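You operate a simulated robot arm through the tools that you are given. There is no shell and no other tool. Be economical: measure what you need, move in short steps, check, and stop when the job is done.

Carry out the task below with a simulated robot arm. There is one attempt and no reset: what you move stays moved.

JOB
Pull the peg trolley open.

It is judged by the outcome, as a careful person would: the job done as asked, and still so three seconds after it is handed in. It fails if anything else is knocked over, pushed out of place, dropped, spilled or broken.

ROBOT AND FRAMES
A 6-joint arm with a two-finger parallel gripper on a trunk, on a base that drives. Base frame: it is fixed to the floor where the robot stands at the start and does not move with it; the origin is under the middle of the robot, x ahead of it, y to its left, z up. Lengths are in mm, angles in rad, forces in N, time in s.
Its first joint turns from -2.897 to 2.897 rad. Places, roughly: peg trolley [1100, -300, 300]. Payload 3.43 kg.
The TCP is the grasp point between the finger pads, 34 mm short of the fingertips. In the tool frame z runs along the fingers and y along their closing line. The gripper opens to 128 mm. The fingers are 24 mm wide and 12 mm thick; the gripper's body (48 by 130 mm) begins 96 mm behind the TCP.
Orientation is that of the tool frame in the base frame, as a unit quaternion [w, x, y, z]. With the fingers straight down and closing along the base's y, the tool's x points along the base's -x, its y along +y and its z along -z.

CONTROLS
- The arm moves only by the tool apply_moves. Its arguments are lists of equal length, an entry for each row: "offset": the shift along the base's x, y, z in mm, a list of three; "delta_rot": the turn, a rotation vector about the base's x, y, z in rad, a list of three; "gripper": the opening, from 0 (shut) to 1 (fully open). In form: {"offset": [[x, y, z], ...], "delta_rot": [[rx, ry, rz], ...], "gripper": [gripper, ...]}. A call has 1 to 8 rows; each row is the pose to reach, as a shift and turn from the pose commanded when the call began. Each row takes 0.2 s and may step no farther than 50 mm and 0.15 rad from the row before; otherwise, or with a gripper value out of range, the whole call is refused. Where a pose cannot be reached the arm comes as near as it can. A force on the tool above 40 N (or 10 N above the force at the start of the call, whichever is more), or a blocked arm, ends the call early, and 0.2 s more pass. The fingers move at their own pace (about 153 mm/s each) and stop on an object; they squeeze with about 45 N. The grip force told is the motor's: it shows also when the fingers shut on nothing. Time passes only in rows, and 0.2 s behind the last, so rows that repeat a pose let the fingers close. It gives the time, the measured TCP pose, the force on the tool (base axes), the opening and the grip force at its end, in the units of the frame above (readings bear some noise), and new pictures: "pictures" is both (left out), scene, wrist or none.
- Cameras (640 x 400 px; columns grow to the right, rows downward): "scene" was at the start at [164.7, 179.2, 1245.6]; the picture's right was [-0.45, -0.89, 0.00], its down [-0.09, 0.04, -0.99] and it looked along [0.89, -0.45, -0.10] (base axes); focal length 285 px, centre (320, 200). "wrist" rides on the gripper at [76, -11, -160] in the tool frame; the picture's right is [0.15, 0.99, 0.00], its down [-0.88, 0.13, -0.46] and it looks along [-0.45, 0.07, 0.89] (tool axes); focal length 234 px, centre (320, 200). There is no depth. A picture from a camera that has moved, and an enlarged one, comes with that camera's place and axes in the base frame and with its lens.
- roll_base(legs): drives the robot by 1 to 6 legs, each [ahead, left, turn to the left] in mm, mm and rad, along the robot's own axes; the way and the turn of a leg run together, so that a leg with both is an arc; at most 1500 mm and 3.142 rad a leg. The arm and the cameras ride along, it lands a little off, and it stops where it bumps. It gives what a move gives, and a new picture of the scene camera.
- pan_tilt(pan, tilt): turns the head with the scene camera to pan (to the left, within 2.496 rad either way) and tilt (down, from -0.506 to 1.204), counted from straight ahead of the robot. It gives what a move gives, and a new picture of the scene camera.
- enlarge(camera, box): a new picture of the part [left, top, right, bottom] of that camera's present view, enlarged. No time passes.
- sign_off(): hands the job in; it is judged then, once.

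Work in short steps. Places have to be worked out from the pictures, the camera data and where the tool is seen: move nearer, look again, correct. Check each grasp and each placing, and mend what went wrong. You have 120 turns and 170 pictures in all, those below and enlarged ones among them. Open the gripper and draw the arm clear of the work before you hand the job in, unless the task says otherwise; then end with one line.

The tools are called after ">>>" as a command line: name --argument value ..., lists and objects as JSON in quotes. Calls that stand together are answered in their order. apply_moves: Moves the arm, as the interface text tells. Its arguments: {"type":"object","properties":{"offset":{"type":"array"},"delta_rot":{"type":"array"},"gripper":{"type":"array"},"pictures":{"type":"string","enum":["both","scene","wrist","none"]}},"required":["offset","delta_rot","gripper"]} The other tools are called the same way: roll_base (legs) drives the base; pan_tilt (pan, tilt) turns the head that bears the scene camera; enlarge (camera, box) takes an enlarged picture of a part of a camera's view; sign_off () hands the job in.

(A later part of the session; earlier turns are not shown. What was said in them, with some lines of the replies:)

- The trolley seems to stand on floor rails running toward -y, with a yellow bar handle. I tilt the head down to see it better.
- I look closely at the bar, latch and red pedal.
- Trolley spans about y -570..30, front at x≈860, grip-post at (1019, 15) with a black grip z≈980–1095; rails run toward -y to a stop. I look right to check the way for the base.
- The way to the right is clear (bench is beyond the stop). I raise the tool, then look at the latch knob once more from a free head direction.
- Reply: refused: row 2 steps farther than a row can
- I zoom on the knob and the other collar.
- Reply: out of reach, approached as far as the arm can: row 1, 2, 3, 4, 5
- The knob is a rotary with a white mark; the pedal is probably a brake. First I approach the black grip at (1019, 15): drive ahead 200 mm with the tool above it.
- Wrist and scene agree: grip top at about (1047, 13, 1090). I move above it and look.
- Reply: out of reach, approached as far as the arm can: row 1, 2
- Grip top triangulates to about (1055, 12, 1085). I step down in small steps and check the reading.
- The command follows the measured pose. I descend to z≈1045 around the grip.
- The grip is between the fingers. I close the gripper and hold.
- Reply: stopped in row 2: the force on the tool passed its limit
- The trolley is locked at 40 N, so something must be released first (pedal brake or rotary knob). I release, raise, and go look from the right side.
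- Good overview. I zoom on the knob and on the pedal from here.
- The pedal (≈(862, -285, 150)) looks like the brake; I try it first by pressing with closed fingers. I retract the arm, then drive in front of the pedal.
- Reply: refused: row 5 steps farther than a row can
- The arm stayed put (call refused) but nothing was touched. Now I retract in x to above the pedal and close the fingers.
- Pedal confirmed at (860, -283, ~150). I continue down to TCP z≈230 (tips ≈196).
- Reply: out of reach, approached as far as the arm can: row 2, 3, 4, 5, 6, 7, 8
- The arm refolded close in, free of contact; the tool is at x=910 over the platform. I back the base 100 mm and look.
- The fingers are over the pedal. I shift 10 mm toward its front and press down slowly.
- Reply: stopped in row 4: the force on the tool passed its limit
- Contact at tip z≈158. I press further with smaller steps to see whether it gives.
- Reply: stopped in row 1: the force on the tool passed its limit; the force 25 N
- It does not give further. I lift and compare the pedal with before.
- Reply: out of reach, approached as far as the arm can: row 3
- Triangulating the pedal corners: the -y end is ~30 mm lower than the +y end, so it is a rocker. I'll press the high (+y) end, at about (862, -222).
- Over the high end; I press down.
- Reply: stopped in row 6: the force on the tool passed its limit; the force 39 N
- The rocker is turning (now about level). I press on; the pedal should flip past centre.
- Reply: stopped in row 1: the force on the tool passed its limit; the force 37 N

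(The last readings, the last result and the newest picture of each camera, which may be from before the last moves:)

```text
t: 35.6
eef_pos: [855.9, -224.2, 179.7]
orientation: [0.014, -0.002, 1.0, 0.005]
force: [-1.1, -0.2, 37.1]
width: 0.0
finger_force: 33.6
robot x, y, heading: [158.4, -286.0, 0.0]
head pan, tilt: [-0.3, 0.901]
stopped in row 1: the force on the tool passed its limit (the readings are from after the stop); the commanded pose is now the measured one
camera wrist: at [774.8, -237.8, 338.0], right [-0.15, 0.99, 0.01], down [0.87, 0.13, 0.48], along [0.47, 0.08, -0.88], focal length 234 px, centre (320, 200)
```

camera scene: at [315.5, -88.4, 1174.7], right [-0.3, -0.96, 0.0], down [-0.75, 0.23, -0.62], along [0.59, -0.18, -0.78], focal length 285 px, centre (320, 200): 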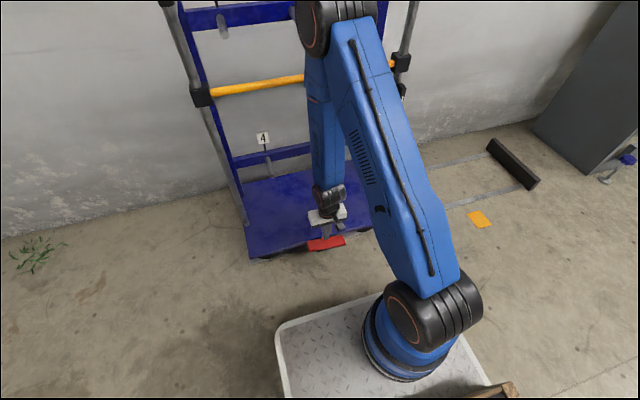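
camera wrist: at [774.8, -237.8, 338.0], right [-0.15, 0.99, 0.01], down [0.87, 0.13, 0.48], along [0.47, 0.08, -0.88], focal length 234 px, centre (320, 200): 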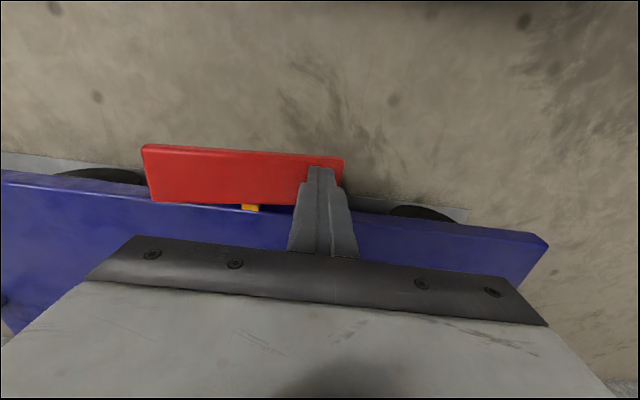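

It is at its stop, tilted the other way. I lift and check whether it stays.

>>> apply_moves --offset '[[0, 0, 20], [0, 0, 60]]' --delta_rot '[[0, 0, 0], [0, 0, 0]]' --gripper '[0, 0]' --pictures "both"

>>> enlarge --camera "scene" --box '[280, 220, 360, 270]'

```text
t: 36.2
eef_pos: [856.9, -224.4, 238.8]
orientation: [0.013, -0.003, 1.0, 0.005]
force: [-0.3, -0.3, -0.8]
width: 0.1
finger_force: 32.5
robot x, y, heading: [161.6, -287.9, -0.001]
head pan, tilt: [-0.3, 0.901]
camera scene: at [315.6, -88.3, 1174.6], right [-0.3, -0.96, 0.0], down [-0.75, 0.23, -0.62], along [0.59, -0.18, -0.78], focal length 285 px, centre (320, 200)
camera wrist: at [775.2, -237.2, 396.4], right [-0.15, 0.99, 0.01], down [0.87, 0.13, 0.48], along [0.47, 0.08, -0.88], focal length 234 px, centre (320, 200)
```

scene: 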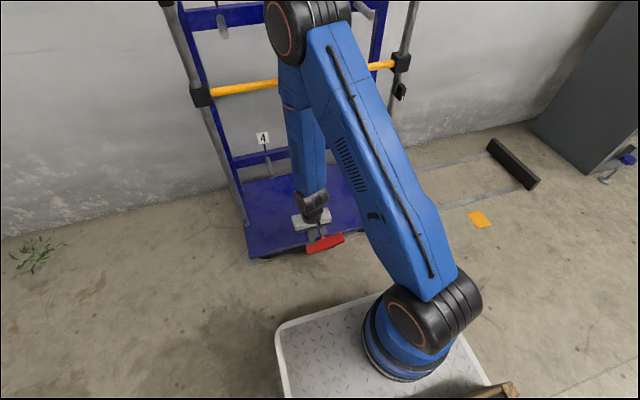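
wrist: 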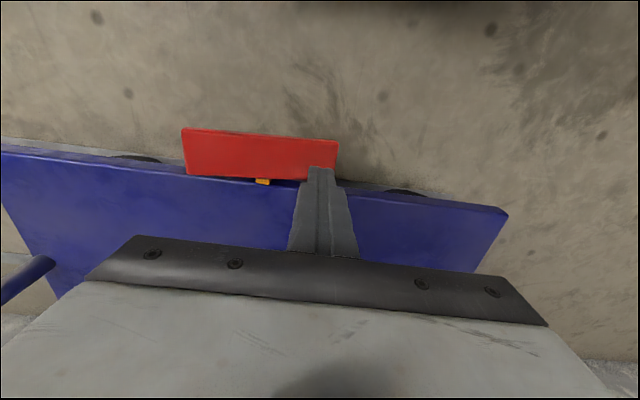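

```text
8.00 times, centred on (320, 245) of scene
camera zoom: at [315.6, -88.3, 1174.6], right [-0.3, -0.96, 0.0], down [-0.75, 0.23, -0.62], along [0.59, -0.18, -0.78], focal length 2279 px, centre (320, -160)
```

zoom: 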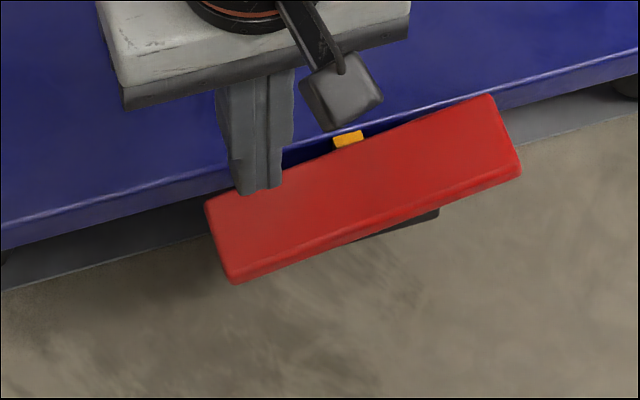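

The pedal stays flipped. I back the base off 200 mm, then raise the arm.

>>> roll_base --legs '[[-200, 0, 0]]'

>>> apply_moves --offset '[[0, 0, 48], [0, 0, 96], [0, 0, 144], [0, 0, 192], [0, 0, 240], [0, 0, 288], [0, 0, 336], [0, 0, 384]]' --delta_rot '[[0, 0, 0], [0, 0, 0], [0, 0, 0], [0, 0, 0], [0, 0, 0], [0, 0, 0], [0, 0, 0], [0, 0, 0]]' --gripper '[0, 0, 0, 0, 0, 0, 0, 0]' --pictures "scene"

```text
t: 37.8
eef_pos: [654.9, -224.6, 237.4]
orientation: [0.013, -0.001, 1.0, 0.005]
force: [0.8, -0.8, 0.6]
width: 0.1
finger_force: 33.1
robot x, y, heading: [-39.3, -286.1, -0.003]
head pan, tilt: [-0.3, 0.901]
camera scene: at [114.2, -88.3, 1174.7], right [-0.3, -0.95, 0.0], down [-0.75, 0.23, -0.62], along [0.59, -0.18, -0.78], focal length 285 px, centre (320, 200)
```

scene: 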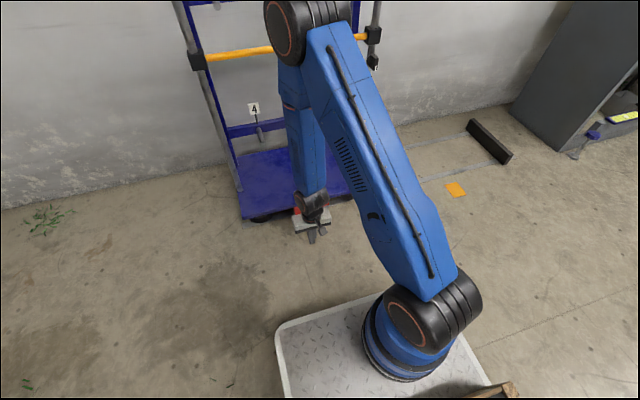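

```text
t: 39.6
eef_pos: [657.3, -228.9, 626.9]
orientation: [0.013, -0.002, 1.0, 0.005]
force: [-1.1, -0.3, -0.4]
width: 0.2
finger_force: 33.4
robot x, y, heading: [-44.2, -285.5, -0.002]
head pan, tilt: [-0.3, 0.901]
camera scene: at [114.4, -88.3, 1174.6], right [-0.3, -0.95, 0.0], down [-0.75, 0.23, -0.62], along [0.59, -0.18, -0.78], focal length 285 px, centre (320, 200)
```

scene: 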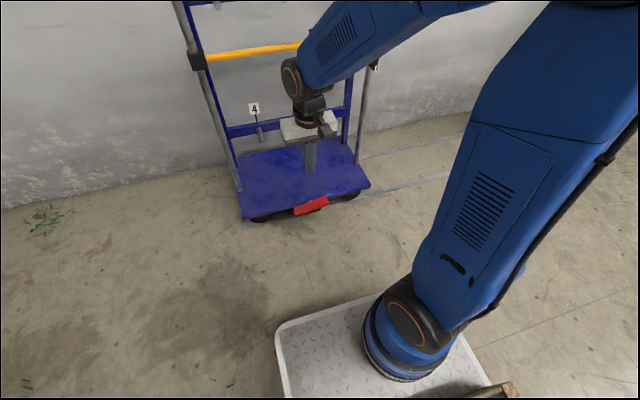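

Continue raising to ~1150, opening the gripper, while well back from the trolley.

>>> apply_moves --offset '[[0, 0, 48], [0, 0, 96], [0, 0, 144], [0, 0, 192], [0, 0, 240], [0, 0, 288], [0, 0, 336], [0, 0, 384]]' --delta_rot '[[0, 0, 0], [0, 0, 0], [0, 0, 0], [0, 0, 0], [0, 0, 0], [0, 0, 0], [0, 0, 0], [0, 0, 0]]' --gripper '[0, 0, 0, 0, 0, 1, 1, 1]' --pictures "none"

>>> apply_moves --offset '[[0, -12, 45], [0, -24, 90], [0, -36, 135], [0, -48, 160]]' --delta_rot '[[0, 0, 0], [0, 0, 0], [0, 0, 0], [0, 0, 0]]' --gripper '[1, 1, 1, 1]' --pictures "none"

>>> roll_base --legs '[[0, 285, 0], [245, 0, 0]]'

>>> pan_tilt --pan -0.45 --tilt 0.5

```text
t: 41.4
eef_pos: [657.8, -226.2, 1006.7]
orientation: [0.013, -0.002, 1.0, 0.006]
force: [0.0, 0.0, -0.5]
width: 128.2
finger_force: 0.2
robot x, y, heading: [-39.8, -289.0, -0.003]
head pan, tilt: [-0.3, 0.901]
```

```text
t: 42.4
eef_pos: [655.8, -274.0, 1165.6]
orientation: [0.013, -0.002, 1.0, 0.006]
force: [-0.5, -1.1, 0.3]
width: 128.0
finger_force: 0.1
robot x, y, heading: [-39.9, -288.5, -0.006]
head pan, tilt: [-0.3, 0.901]
```

```text
t: 45.8
eef_pos: [900.8, 11.5, 1163.9]
orientation: [0.013, -0.002, 1.0, 0.006]
force: [0.1, -0.5, -0.4]
width: 128.1
finger_force: 0.1
robot x, y, heading: [202.0, -0.5, 0.002]
head pan, tilt: [-0.3, 0.901]
camera scene: at [358.6, 196.9, 1174.7], right [-0.3, -0.95, 0.0], down [-0.75, 0.23, -0.62], along [0.59, -0.18, -0.78], focal length 285 px, centre (320, 200)
```

scene: 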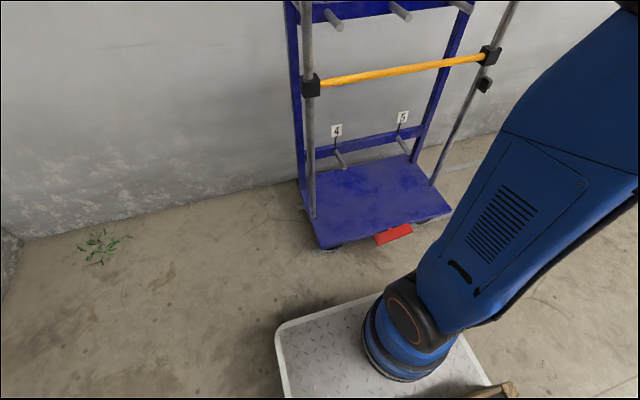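

```text
t: 46.7
eef_pos: [900.8, 11.3, 1165.2]
orientation: [0.013, -0.002, 1.0, 0.006]
force: [-0.2, -0.2, 0.2]
width: 128.0
finger_force: 0.0
robot x, y, heading: [201.8, -0.6, -0.001]
head pan, tilt: [-0.45, 0.499]
camera scene: at [368.4, 179.7, 1208.5], right [-0.44, -0.9, 0.0], down [-0.43, 0.21, -0.88], along [0.79, -0.38, -0.48], focal length 285 px, centre (320, 200)
```

scene: 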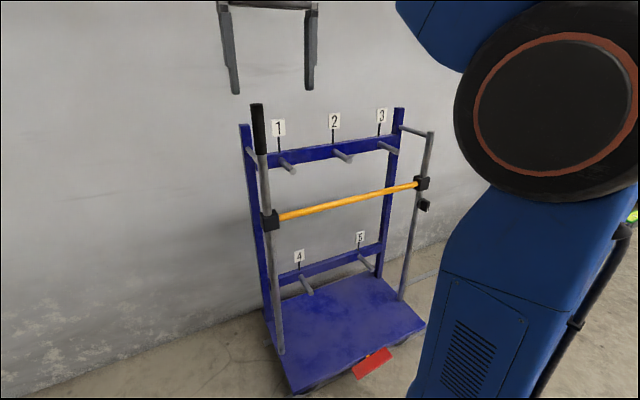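

Trolley unmoved. I go out to x≈1053 above the grip, descend, and grasp as before.

>>> apply_moves --offset '[[45, 0, 0], [90, 0, -5], [130, 0, -15], [152, 0, -25]]' --delta_rot '[[0, 0, 0], [0, 0, 0], [0, 0, 0], [0, 0, 0]]' --gripper '[1, 1, 1, 1]' --pictures "wrist"

```text
t: 47.7
eef_pos: [1052.3, 12.9, 1141.9]
orientation: [0.013, -0.002, 1.0, 0.005]
force: [-0.6, 0.2, -0.2]
width: 128.1
finger_force: 0.0
robot x, y, heading: [205.7, 1.9, -0.001]
head pan, tilt: [-0.45, 0.499]
camera wrist: at [970.8, 0.7, 1299.0], right [-0.15, 0.99, 0.01], down [0.87, 0.13, 0.48], along [0.47, 0.08, -0.88], focal length 234 px, centre (320, 200)
```

wrist: 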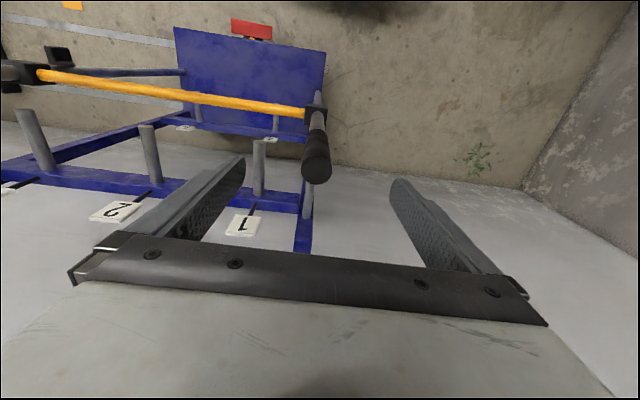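

>>> apply_moves --offset '[[1, 0, -45], [1, 0, -93], [1, 0, -93], [1, 0, -93], [1, 0, -93]]' --delta_rot '[[0, 0, 0], [0, 0, 0], [0, 0, 0], [0, 0, 0], [0, 0, 0]]' --gripper '[1, 1, 0.3, 0, 0]' --pictures "none"

>>> apply_moves --offset '[[0, -4, 0], [0, -8, 0], [0, -14, 0], [0, -20, 0], [0, -30, 0]]' --delta_rot '[[0, 0, 0], [0, 0, 0], [0, 0, 0], [0, 0, 0], [0, 0, 0]]' --gripper '[0, 0, 0, 0, 0]' --pictures "both"

```text
t: 48.9
eef_pos: [1052.6, 10.7, 1047.5]
orientation: [0.014, -0.002, 1.0, 0.005]
force: [-4.3, -9.8, -6.8]
width: 26.1
finger_force: 45.2
robot x, y, heading: [203.3, -5.4, -0.002]
head pan, tilt: [-0.45, 0.499]
```

```text
t: 50.1
eef_pos: [1053.0, -19.8, 1048.0]
orientation: [0.014, -0.002, 1.0, 0.004]
force: [-16.0, -5.2, 4.1]
width: 26.0
finger_force: 45.7
robot x, y, heading: [201.8, 0.6, -0.007]
head pan, tilt: [-0.45, 0.499]
camera scene: at [367.5, 179.3, 1208.7], right [-0.44, -0.9, 0.0], down [-0.43, 0.21, -0.88], along [0.79, -0.38, -0.48], focal length 285 px, centre (320, 200)
camera wrist: at [971.5, -31.8, 1206.1], right [-0.15, 0.99, 0.01], down [0.87, 0.13, 0.48], along [0.47, 0.08, -0.88], focal length 234 px, centre (320, 200)
```

scene: 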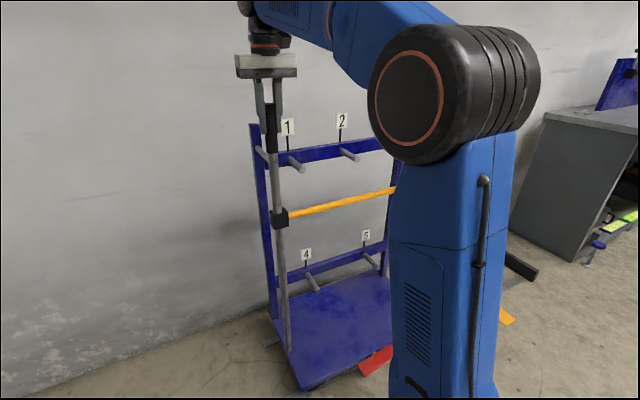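
wrist: 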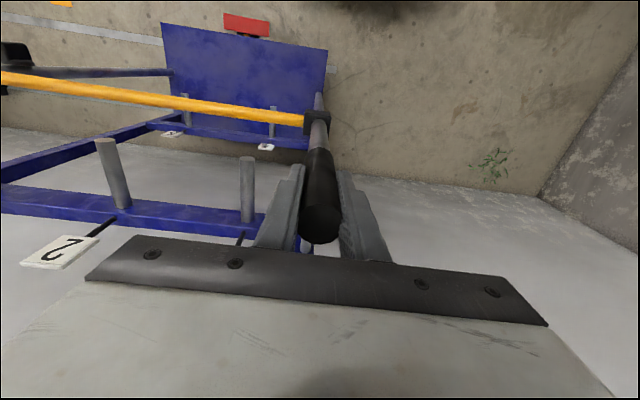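

The trolley rolls now. I pull it by driving the base right in moderate legs while holding the grip.

>>> roll_base --legs '[[0, -200, 0]]'

>>> apply_moves --offset '[[0, 0, 0]]' --delta_rot '[[0, 0, 0]]' --gripper '[0]' --pictures "wrist"

```text
t: 52.1
eef_pos: [1054.9, -216.3, 1047.0]
orientation: [0.015, -0.003, 1.0, 0.004]
force: [0.4, 3.9, 1.6]
width: 25.9
finger_force: 45.3
robot x, y, heading: [205.4, -202.3, 0.001]
head pan, tilt: [-0.45, 0.499]
stopped in leg 1: the force on the tool passed its limit (the readings are from after the stop); the commanded pose is now the measured one
camera scene: at [368.2, -19.9, 1208.5], right [-0.43, -0.9, 0.0], down [-0.43, 0.21, -0.88], along [0.79, -0.38, -0.48], focal length 285 px, centre (320, 200)
```

scene: 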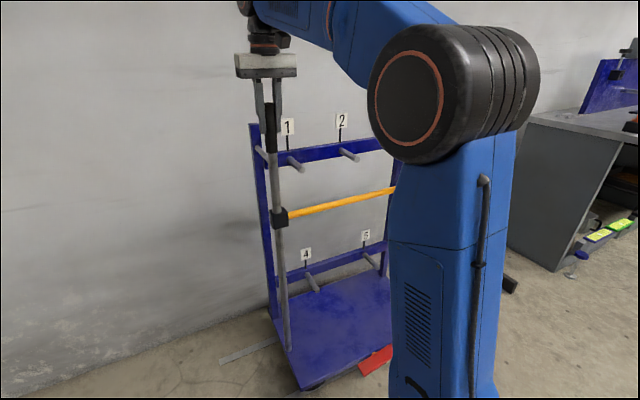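

```text
t: 52.5
eef_pos: [1055.0, -216.6, 1048.2]
orientation: [0.015, -0.004, 1.0, 0.004]
force: [-0.4, 2.6, -0.1]
width: 26.0
finger_force: 44.8
robot x, y, heading: [203.2, -205.1, 0.002]
head pan, tilt: [-0.45, 0.499]
camera wrist: at [973.1, -228.7, 1205.7], right [-0.15, 0.99, 0.01], down [0.87, 0.13, 0.48], along [0.48, 0.08, -0.88], focal length 234 px, centre (320, 200)
```

wrist: 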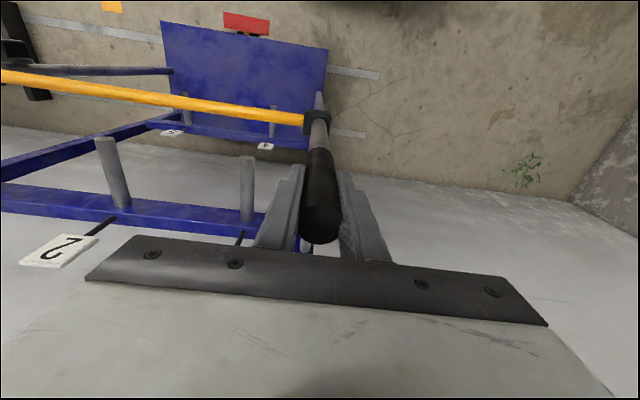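

About 205 mm moved; roughly 550 mm remain to the stop/mark. I continue in 200 mm legs.

>>> roll_base --legs '[[0, -200, 0]]'

>>> roll_base --legs '[[0, -180, 0]]'

>>> apply_moves --offset '[[0, 0, 0]]' --delta_rot '[[0, 0, 0]]' --gripper '[0]' --pictures "wrist"

```text
t: 54.4
eef_pos: [1056.2, -415.3, 1048.8]
orientation: [0.017, -0.004, 1.0, 0.003]
force: [3.0, 4.7, 0.4]
width: 25.9
finger_force: 45.3
robot x, y, heading: [203.4, -401.5, 0.003]
head pan, tilt: [-0.45, 0.499]
stopped in leg 1: the force on the tool passed its limit (the readings are from after the stop); the commanded pose is now the measured one
camera scene: at [368.7, -219.1, 1208.5], right [-0.43, -0.9, 0.0], down [-0.43, 0.21, -0.88], along [0.79, -0.38, -0.48], focal length 285 px, centre (320, 200)
```

scene: 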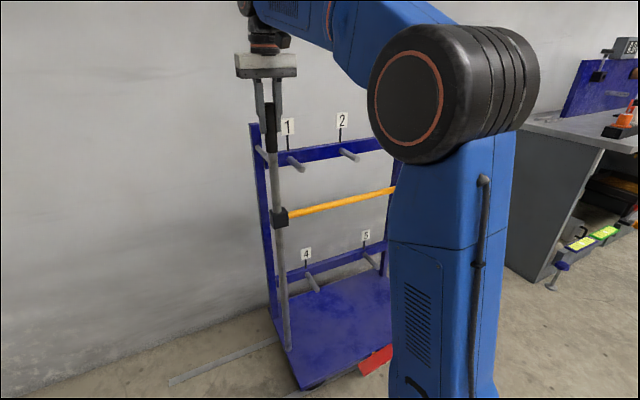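

```text
t: 55.9
eef_pos: [1058.4, -588.1, 1047.8]
orientation: [0.017, -0.005, 1.0, 0.005]
force: [30.9, -1.7, 13.2]
width: 26.1
finger_force: 44.8
robot x, y, heading: [202.6, -577.5, 0.004]
head pan, tilt: [-0.45, 0.499]
camera scene: at [369.8, -394.9, 1208.4], right [-0.43, -0.9, 0.0], down [-0.43, 0.21, -0.88], along [0.79, -0.38, -0.48], focal length 285 px, centre (320, 200)
```

scene: 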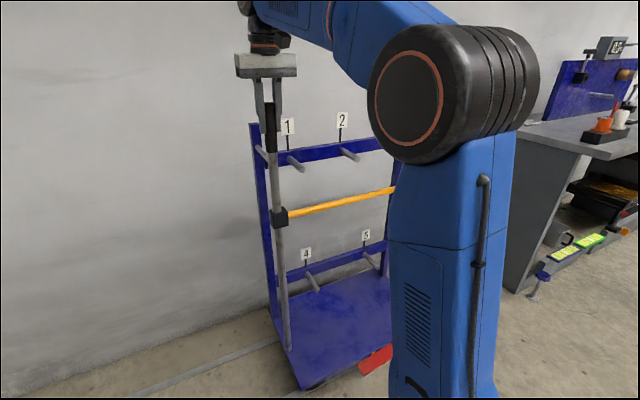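

```text
t: 56.2
eef_pos: [1058.5, -589.2, 1047.3]
orientation: [0.018, -0.005, 1.0, 0.004]
force: [4.4, 2.0, -5.4]
width: 26.0
finger_force: 45.7
robot x, y, heading: [204.2, -579.4, 0.004]
head pan, tilt: [-0.45, 0.499]
camera wrist: at [976.0, -601.8, 1205.3], right [-0.16, 0.99, 0.0], down [0.86, 0.14, 0.49], along [0.48, 0.08, -0.87], focal length 234 px, centre (320, 200)
```

wrist: 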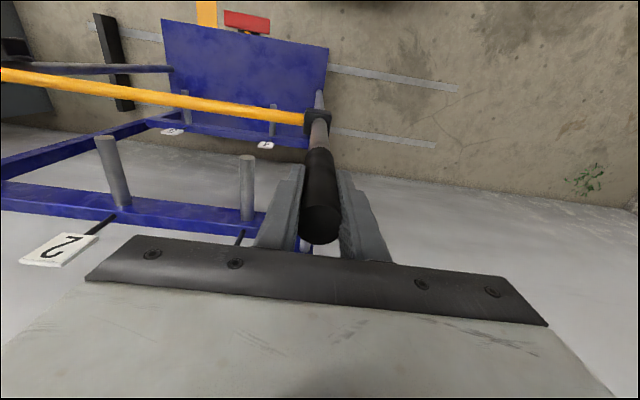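

About 200–250 mm remain. I drive 150 more, then finish gently.

>>> roll_base --legs '[[0, -150, 0]]'

>>> apply_moves --offset '[[0, 0, 0]]' --delta_rot '[[0, 0, 0]]' --gripper '[0]' --pictures "wrist"

```text
t: 57.6
eef_pos: [1059.4, -739.9, 1047.8]
orientation: [0.018, -0.005, 1.0, 0.005]
force: [24.8, 0.2, 2.3]
width: 26.1
finger_force: 45.3
robot x, y, heading: [207.5, -728.5, 0.006]
head pan, tilt: [-0.45, 0.499]
camera scene: at [370.7, -546.2, 1208.4], right [-0.43, -0.9, 0.0], down [-0.43, 0.21, -0.88], along [0.79, -0.38, -0.48], focal length 285 px, centre (320, 200)
```

scene: 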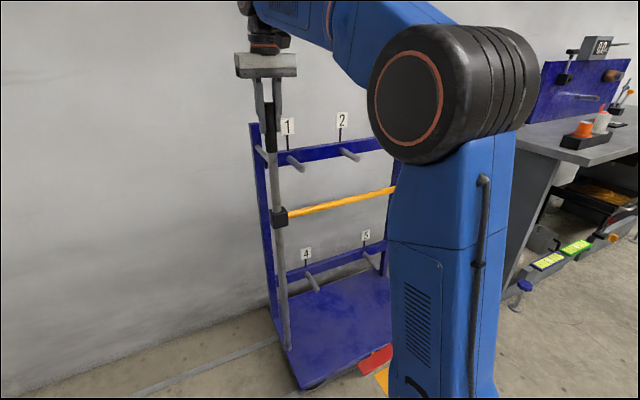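

```text
t: 58.0
eef_pos: [1058.9, -740.3, 1047.6]
orientation: [0.019, -0.006, 1.0, 0.004]
force: [5.3, 1.3, -6.5]
width: 26.3
finger_force: 44.8
robot x, y, heading: [204.5, -729.6, 0.001]
head pan, tilt: [-0.45, 0.499]
camera wrist: at [977.2, -752.5, 1205.2], right [-0.16, 0.99, 0.0], down [0.86, 0.14, 0.49], along [0.48, 0.08, -0.87], focal length 234 px, centre (320, 200)
```

wrist: 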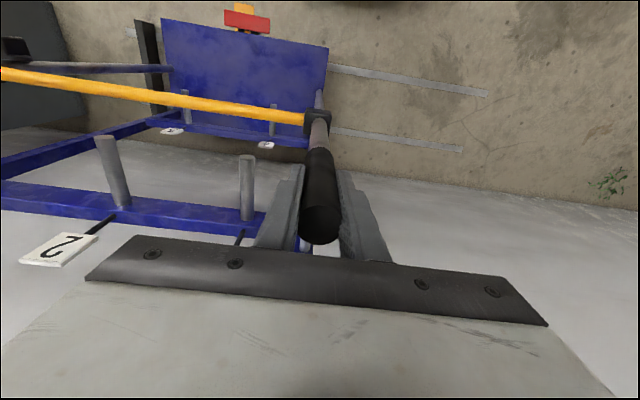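

The pedal is nearly at the mark, with a small gap to the stop. I pull with the arm in small steps until it meets the stop.

>>> apply_moves --offset '[[0, -8, 0], [0, -16, 0], [0, -24, 0], [0, -32, 0], [0, -40, 0], [0, -48, 0], [0, -56, 0], [0, -64, 0]]' --delta_rot '[[0, 0, 0], [0, 0, 0], [0, 0, 0], [0, 0, 0], [0, 0, 0], [0, 0, 0], [0, 0, 0], [0, 0, 0]]' --gripper '[0, 0, 0, 0, 0, 0, 0, 0]' --pictures "wrist"

```text
t: 59.8
eef_pos: [1060.3, -805.3, 1047.7]
orientation: [0.018, -0.004, 1.0, 0.004]
force: [24.8, 1.7, 2.2]
width: 25.9
finger_force: 45.1
robot x, y, heading: [203.7, -728.0, 0.003]
head pan, tilt: [-0.45, 0.499]
camera wrist: at [977.7, -817.0, 1205.2], right [-0.16, 0.99, 0.0], down [0.86, 0.14, 0.49], along [0.48, 0.08, -0.87], focal length 234 px, centre (320, 200)
```

wrist: 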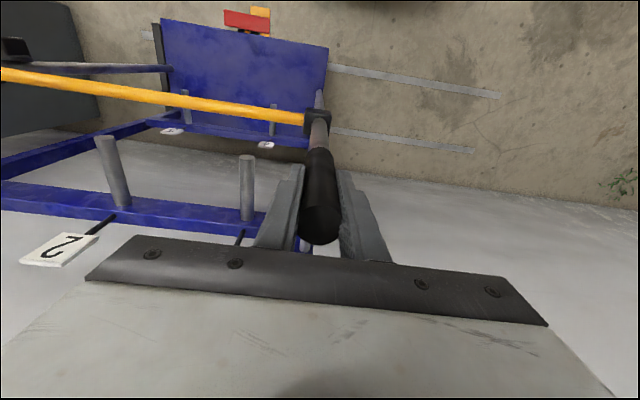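

Still rolling freely and near the stop; continue, following the rails' slight x slope.

>>> apply_moves --offset '[[1, -8, 0], [1, -16, 0], [1, -24, 0], [1, -32, 0], [1, -40, 0], [1, -48, 0], [1, -56, 0], [1, -64, 0]]' --delta_rot '[[0, 0, 0], [0, 0, 0], [0, 0, 0], [0, 0, 0], [0, 0, 0], [0, 0, 0], [0, 0, 0], [0, 0, 0]]' --gripper '[0, 0, 0, 0, 0, 0, 0, 0]' --pictures "both"

```text
t: 61.1
eef_pos: [1060.2, -839.5, 1049.2]
orientation: [0.017, -0.008, 1.0, 0.007]
force: [7.3, 10.7, -5.4]
width: 26.4
finger_force: 45.5
robot x, y, heading: [206.1, -727.4, 0.009]
head pan, tilt: [-0.45, 0.499]
stopped in row 6: the force on the tool passed its limit (the readings are from after the stop); the commanded pose is now the measured one
camera scene: at [370.1, -545.3, 1208.4], right [-0.43, -0.9, 0.0], down [-0.43, 0.21, -0.88], along [0.79, -0.38, -0.48], focal length 285 px, centre (320, 200)
camera wrist: at [978.4, -853.0, 1205.4], right [-0.16, 0.99, 0.01], down [0.86, 0.14, 0.49], along [0.48, 0.09, -0.87], focal length 234 px, centre (320, 200)
```

scene: 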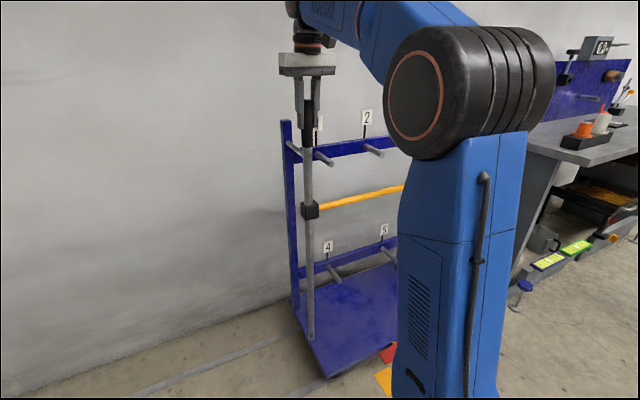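
wrist: 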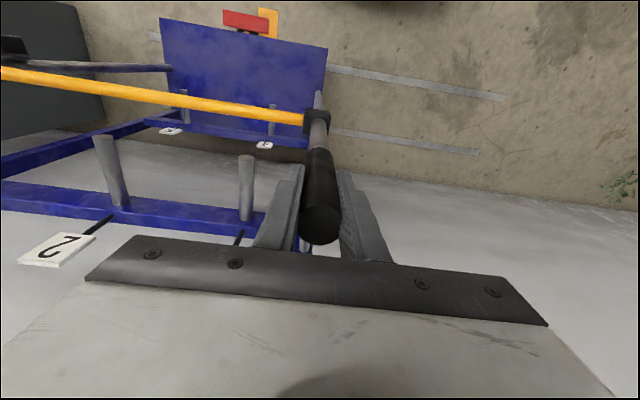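

The trolley meets the stop after ~850 mm of travel. I release, lift clear, and check that it stays.

>>> apply_moves --offset '[[0, 0, 0], [0, 0, 0], [0, 0, 0], [0, 0, 45], [0, 0, 90]]' --delta_rot '[[0, 0, 0], [0, 0, 0], [0, 0, 0], [0, 0, 0], [0, 0, 0]]' --gripper '[0.5, 1, 1, 1, 1]' --pictures "wrist"

>>> roll_base --legs '[[-300, 0, 0]]'

>>> pan_tilt --pan -0.2 --tilt 0.5

```text
t: 62.3
eef_pos: [1060.0, -840.3, 1138.7]
orientation: [0.018, -0.008, 1.0, 0.007]
force: [0.2, 0.2, 0.0]
width: 127.9
finger_force: 0.1
robot x, y, heading: [206.6, -728.9, 0.001]
head pan, tilt: [-0.45, 0.499]
camera wrist: at [977.0, -853.9, 1295.4], right [-0.16, 0.99, 0.01], down [0.86, 0.14, 0.49], along [0.48, 0.09, -0.87], focal length 234 px, centre (320, 200)
```

wrist: 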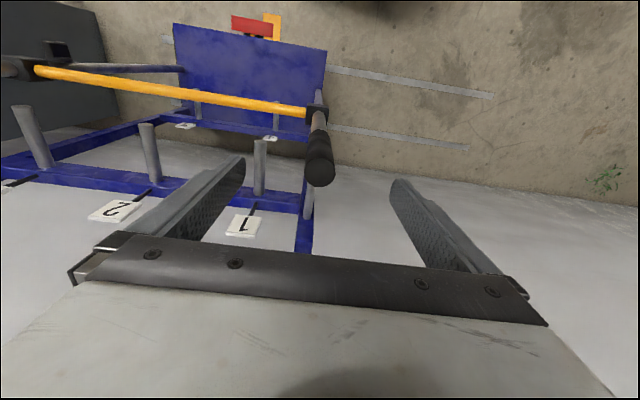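

```text
t: 64.3
eef_pos: [760.7, -842.4, 1138.3]
orientation: [0.017, -0.007, 1.0, 0.007]
force: [0.4, -0.1, -0.3]
width: 128.2
finger_force: 0.0
robot x, y, heading: [-90.2, -728.6, 0.005]
head pan, tilt: [-0.45, 0.499]
camera scene: at [71.2, -547.8, 1208.5], right [-0.43, -0.9, 0.0], down [-0.43, 0.21, -0.88], along [0.79, -0.38, -0.48], focal length 285 px, centre (320, 200)
```

scene: 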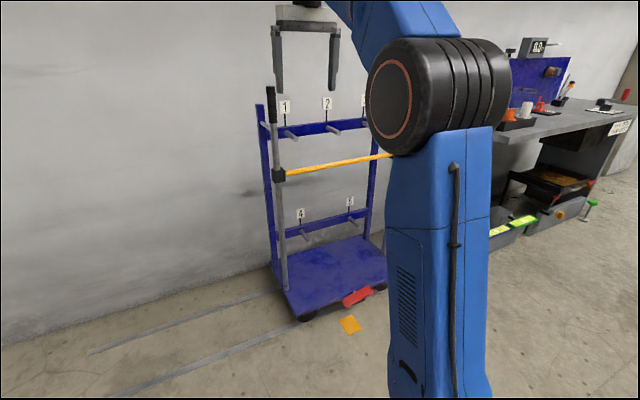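

```text
t: 65.1
eef_pos: [761.0, -842.3, 1137.4]
orientation: [0.018, -0.007, 1.0, 0.007]
force: [-0.4, 0.2, -0.7]
width: 127.9
finger_force: 0.1
robot x, y, heading: [-90.4, -727.7, 0.001]
head pan, tilt: [-0.201, 0.499]
camera scene: at [78.4, -526.4, 1208.5], right [-0.2, -0.98, 0.0], down [-0.47, 0.09, -0.88], along [0.86, -0.17, -0.48], focal length 285 px, centre (320, 200)
```

scene: 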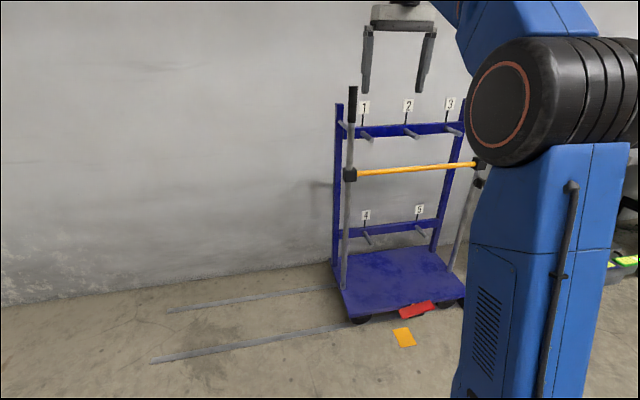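

The trolley stands at its end stop and stays there; the gripper is open and clear. I hand in.

>>> sign_off

```text
The job is handed in.
```

The peg trolley is open: I flipped its red brake pedal, pulled it about 850 mm along its rails to the end stop, and left the brake released. It stayed there after I let go, and I saw nothing else disturbed.
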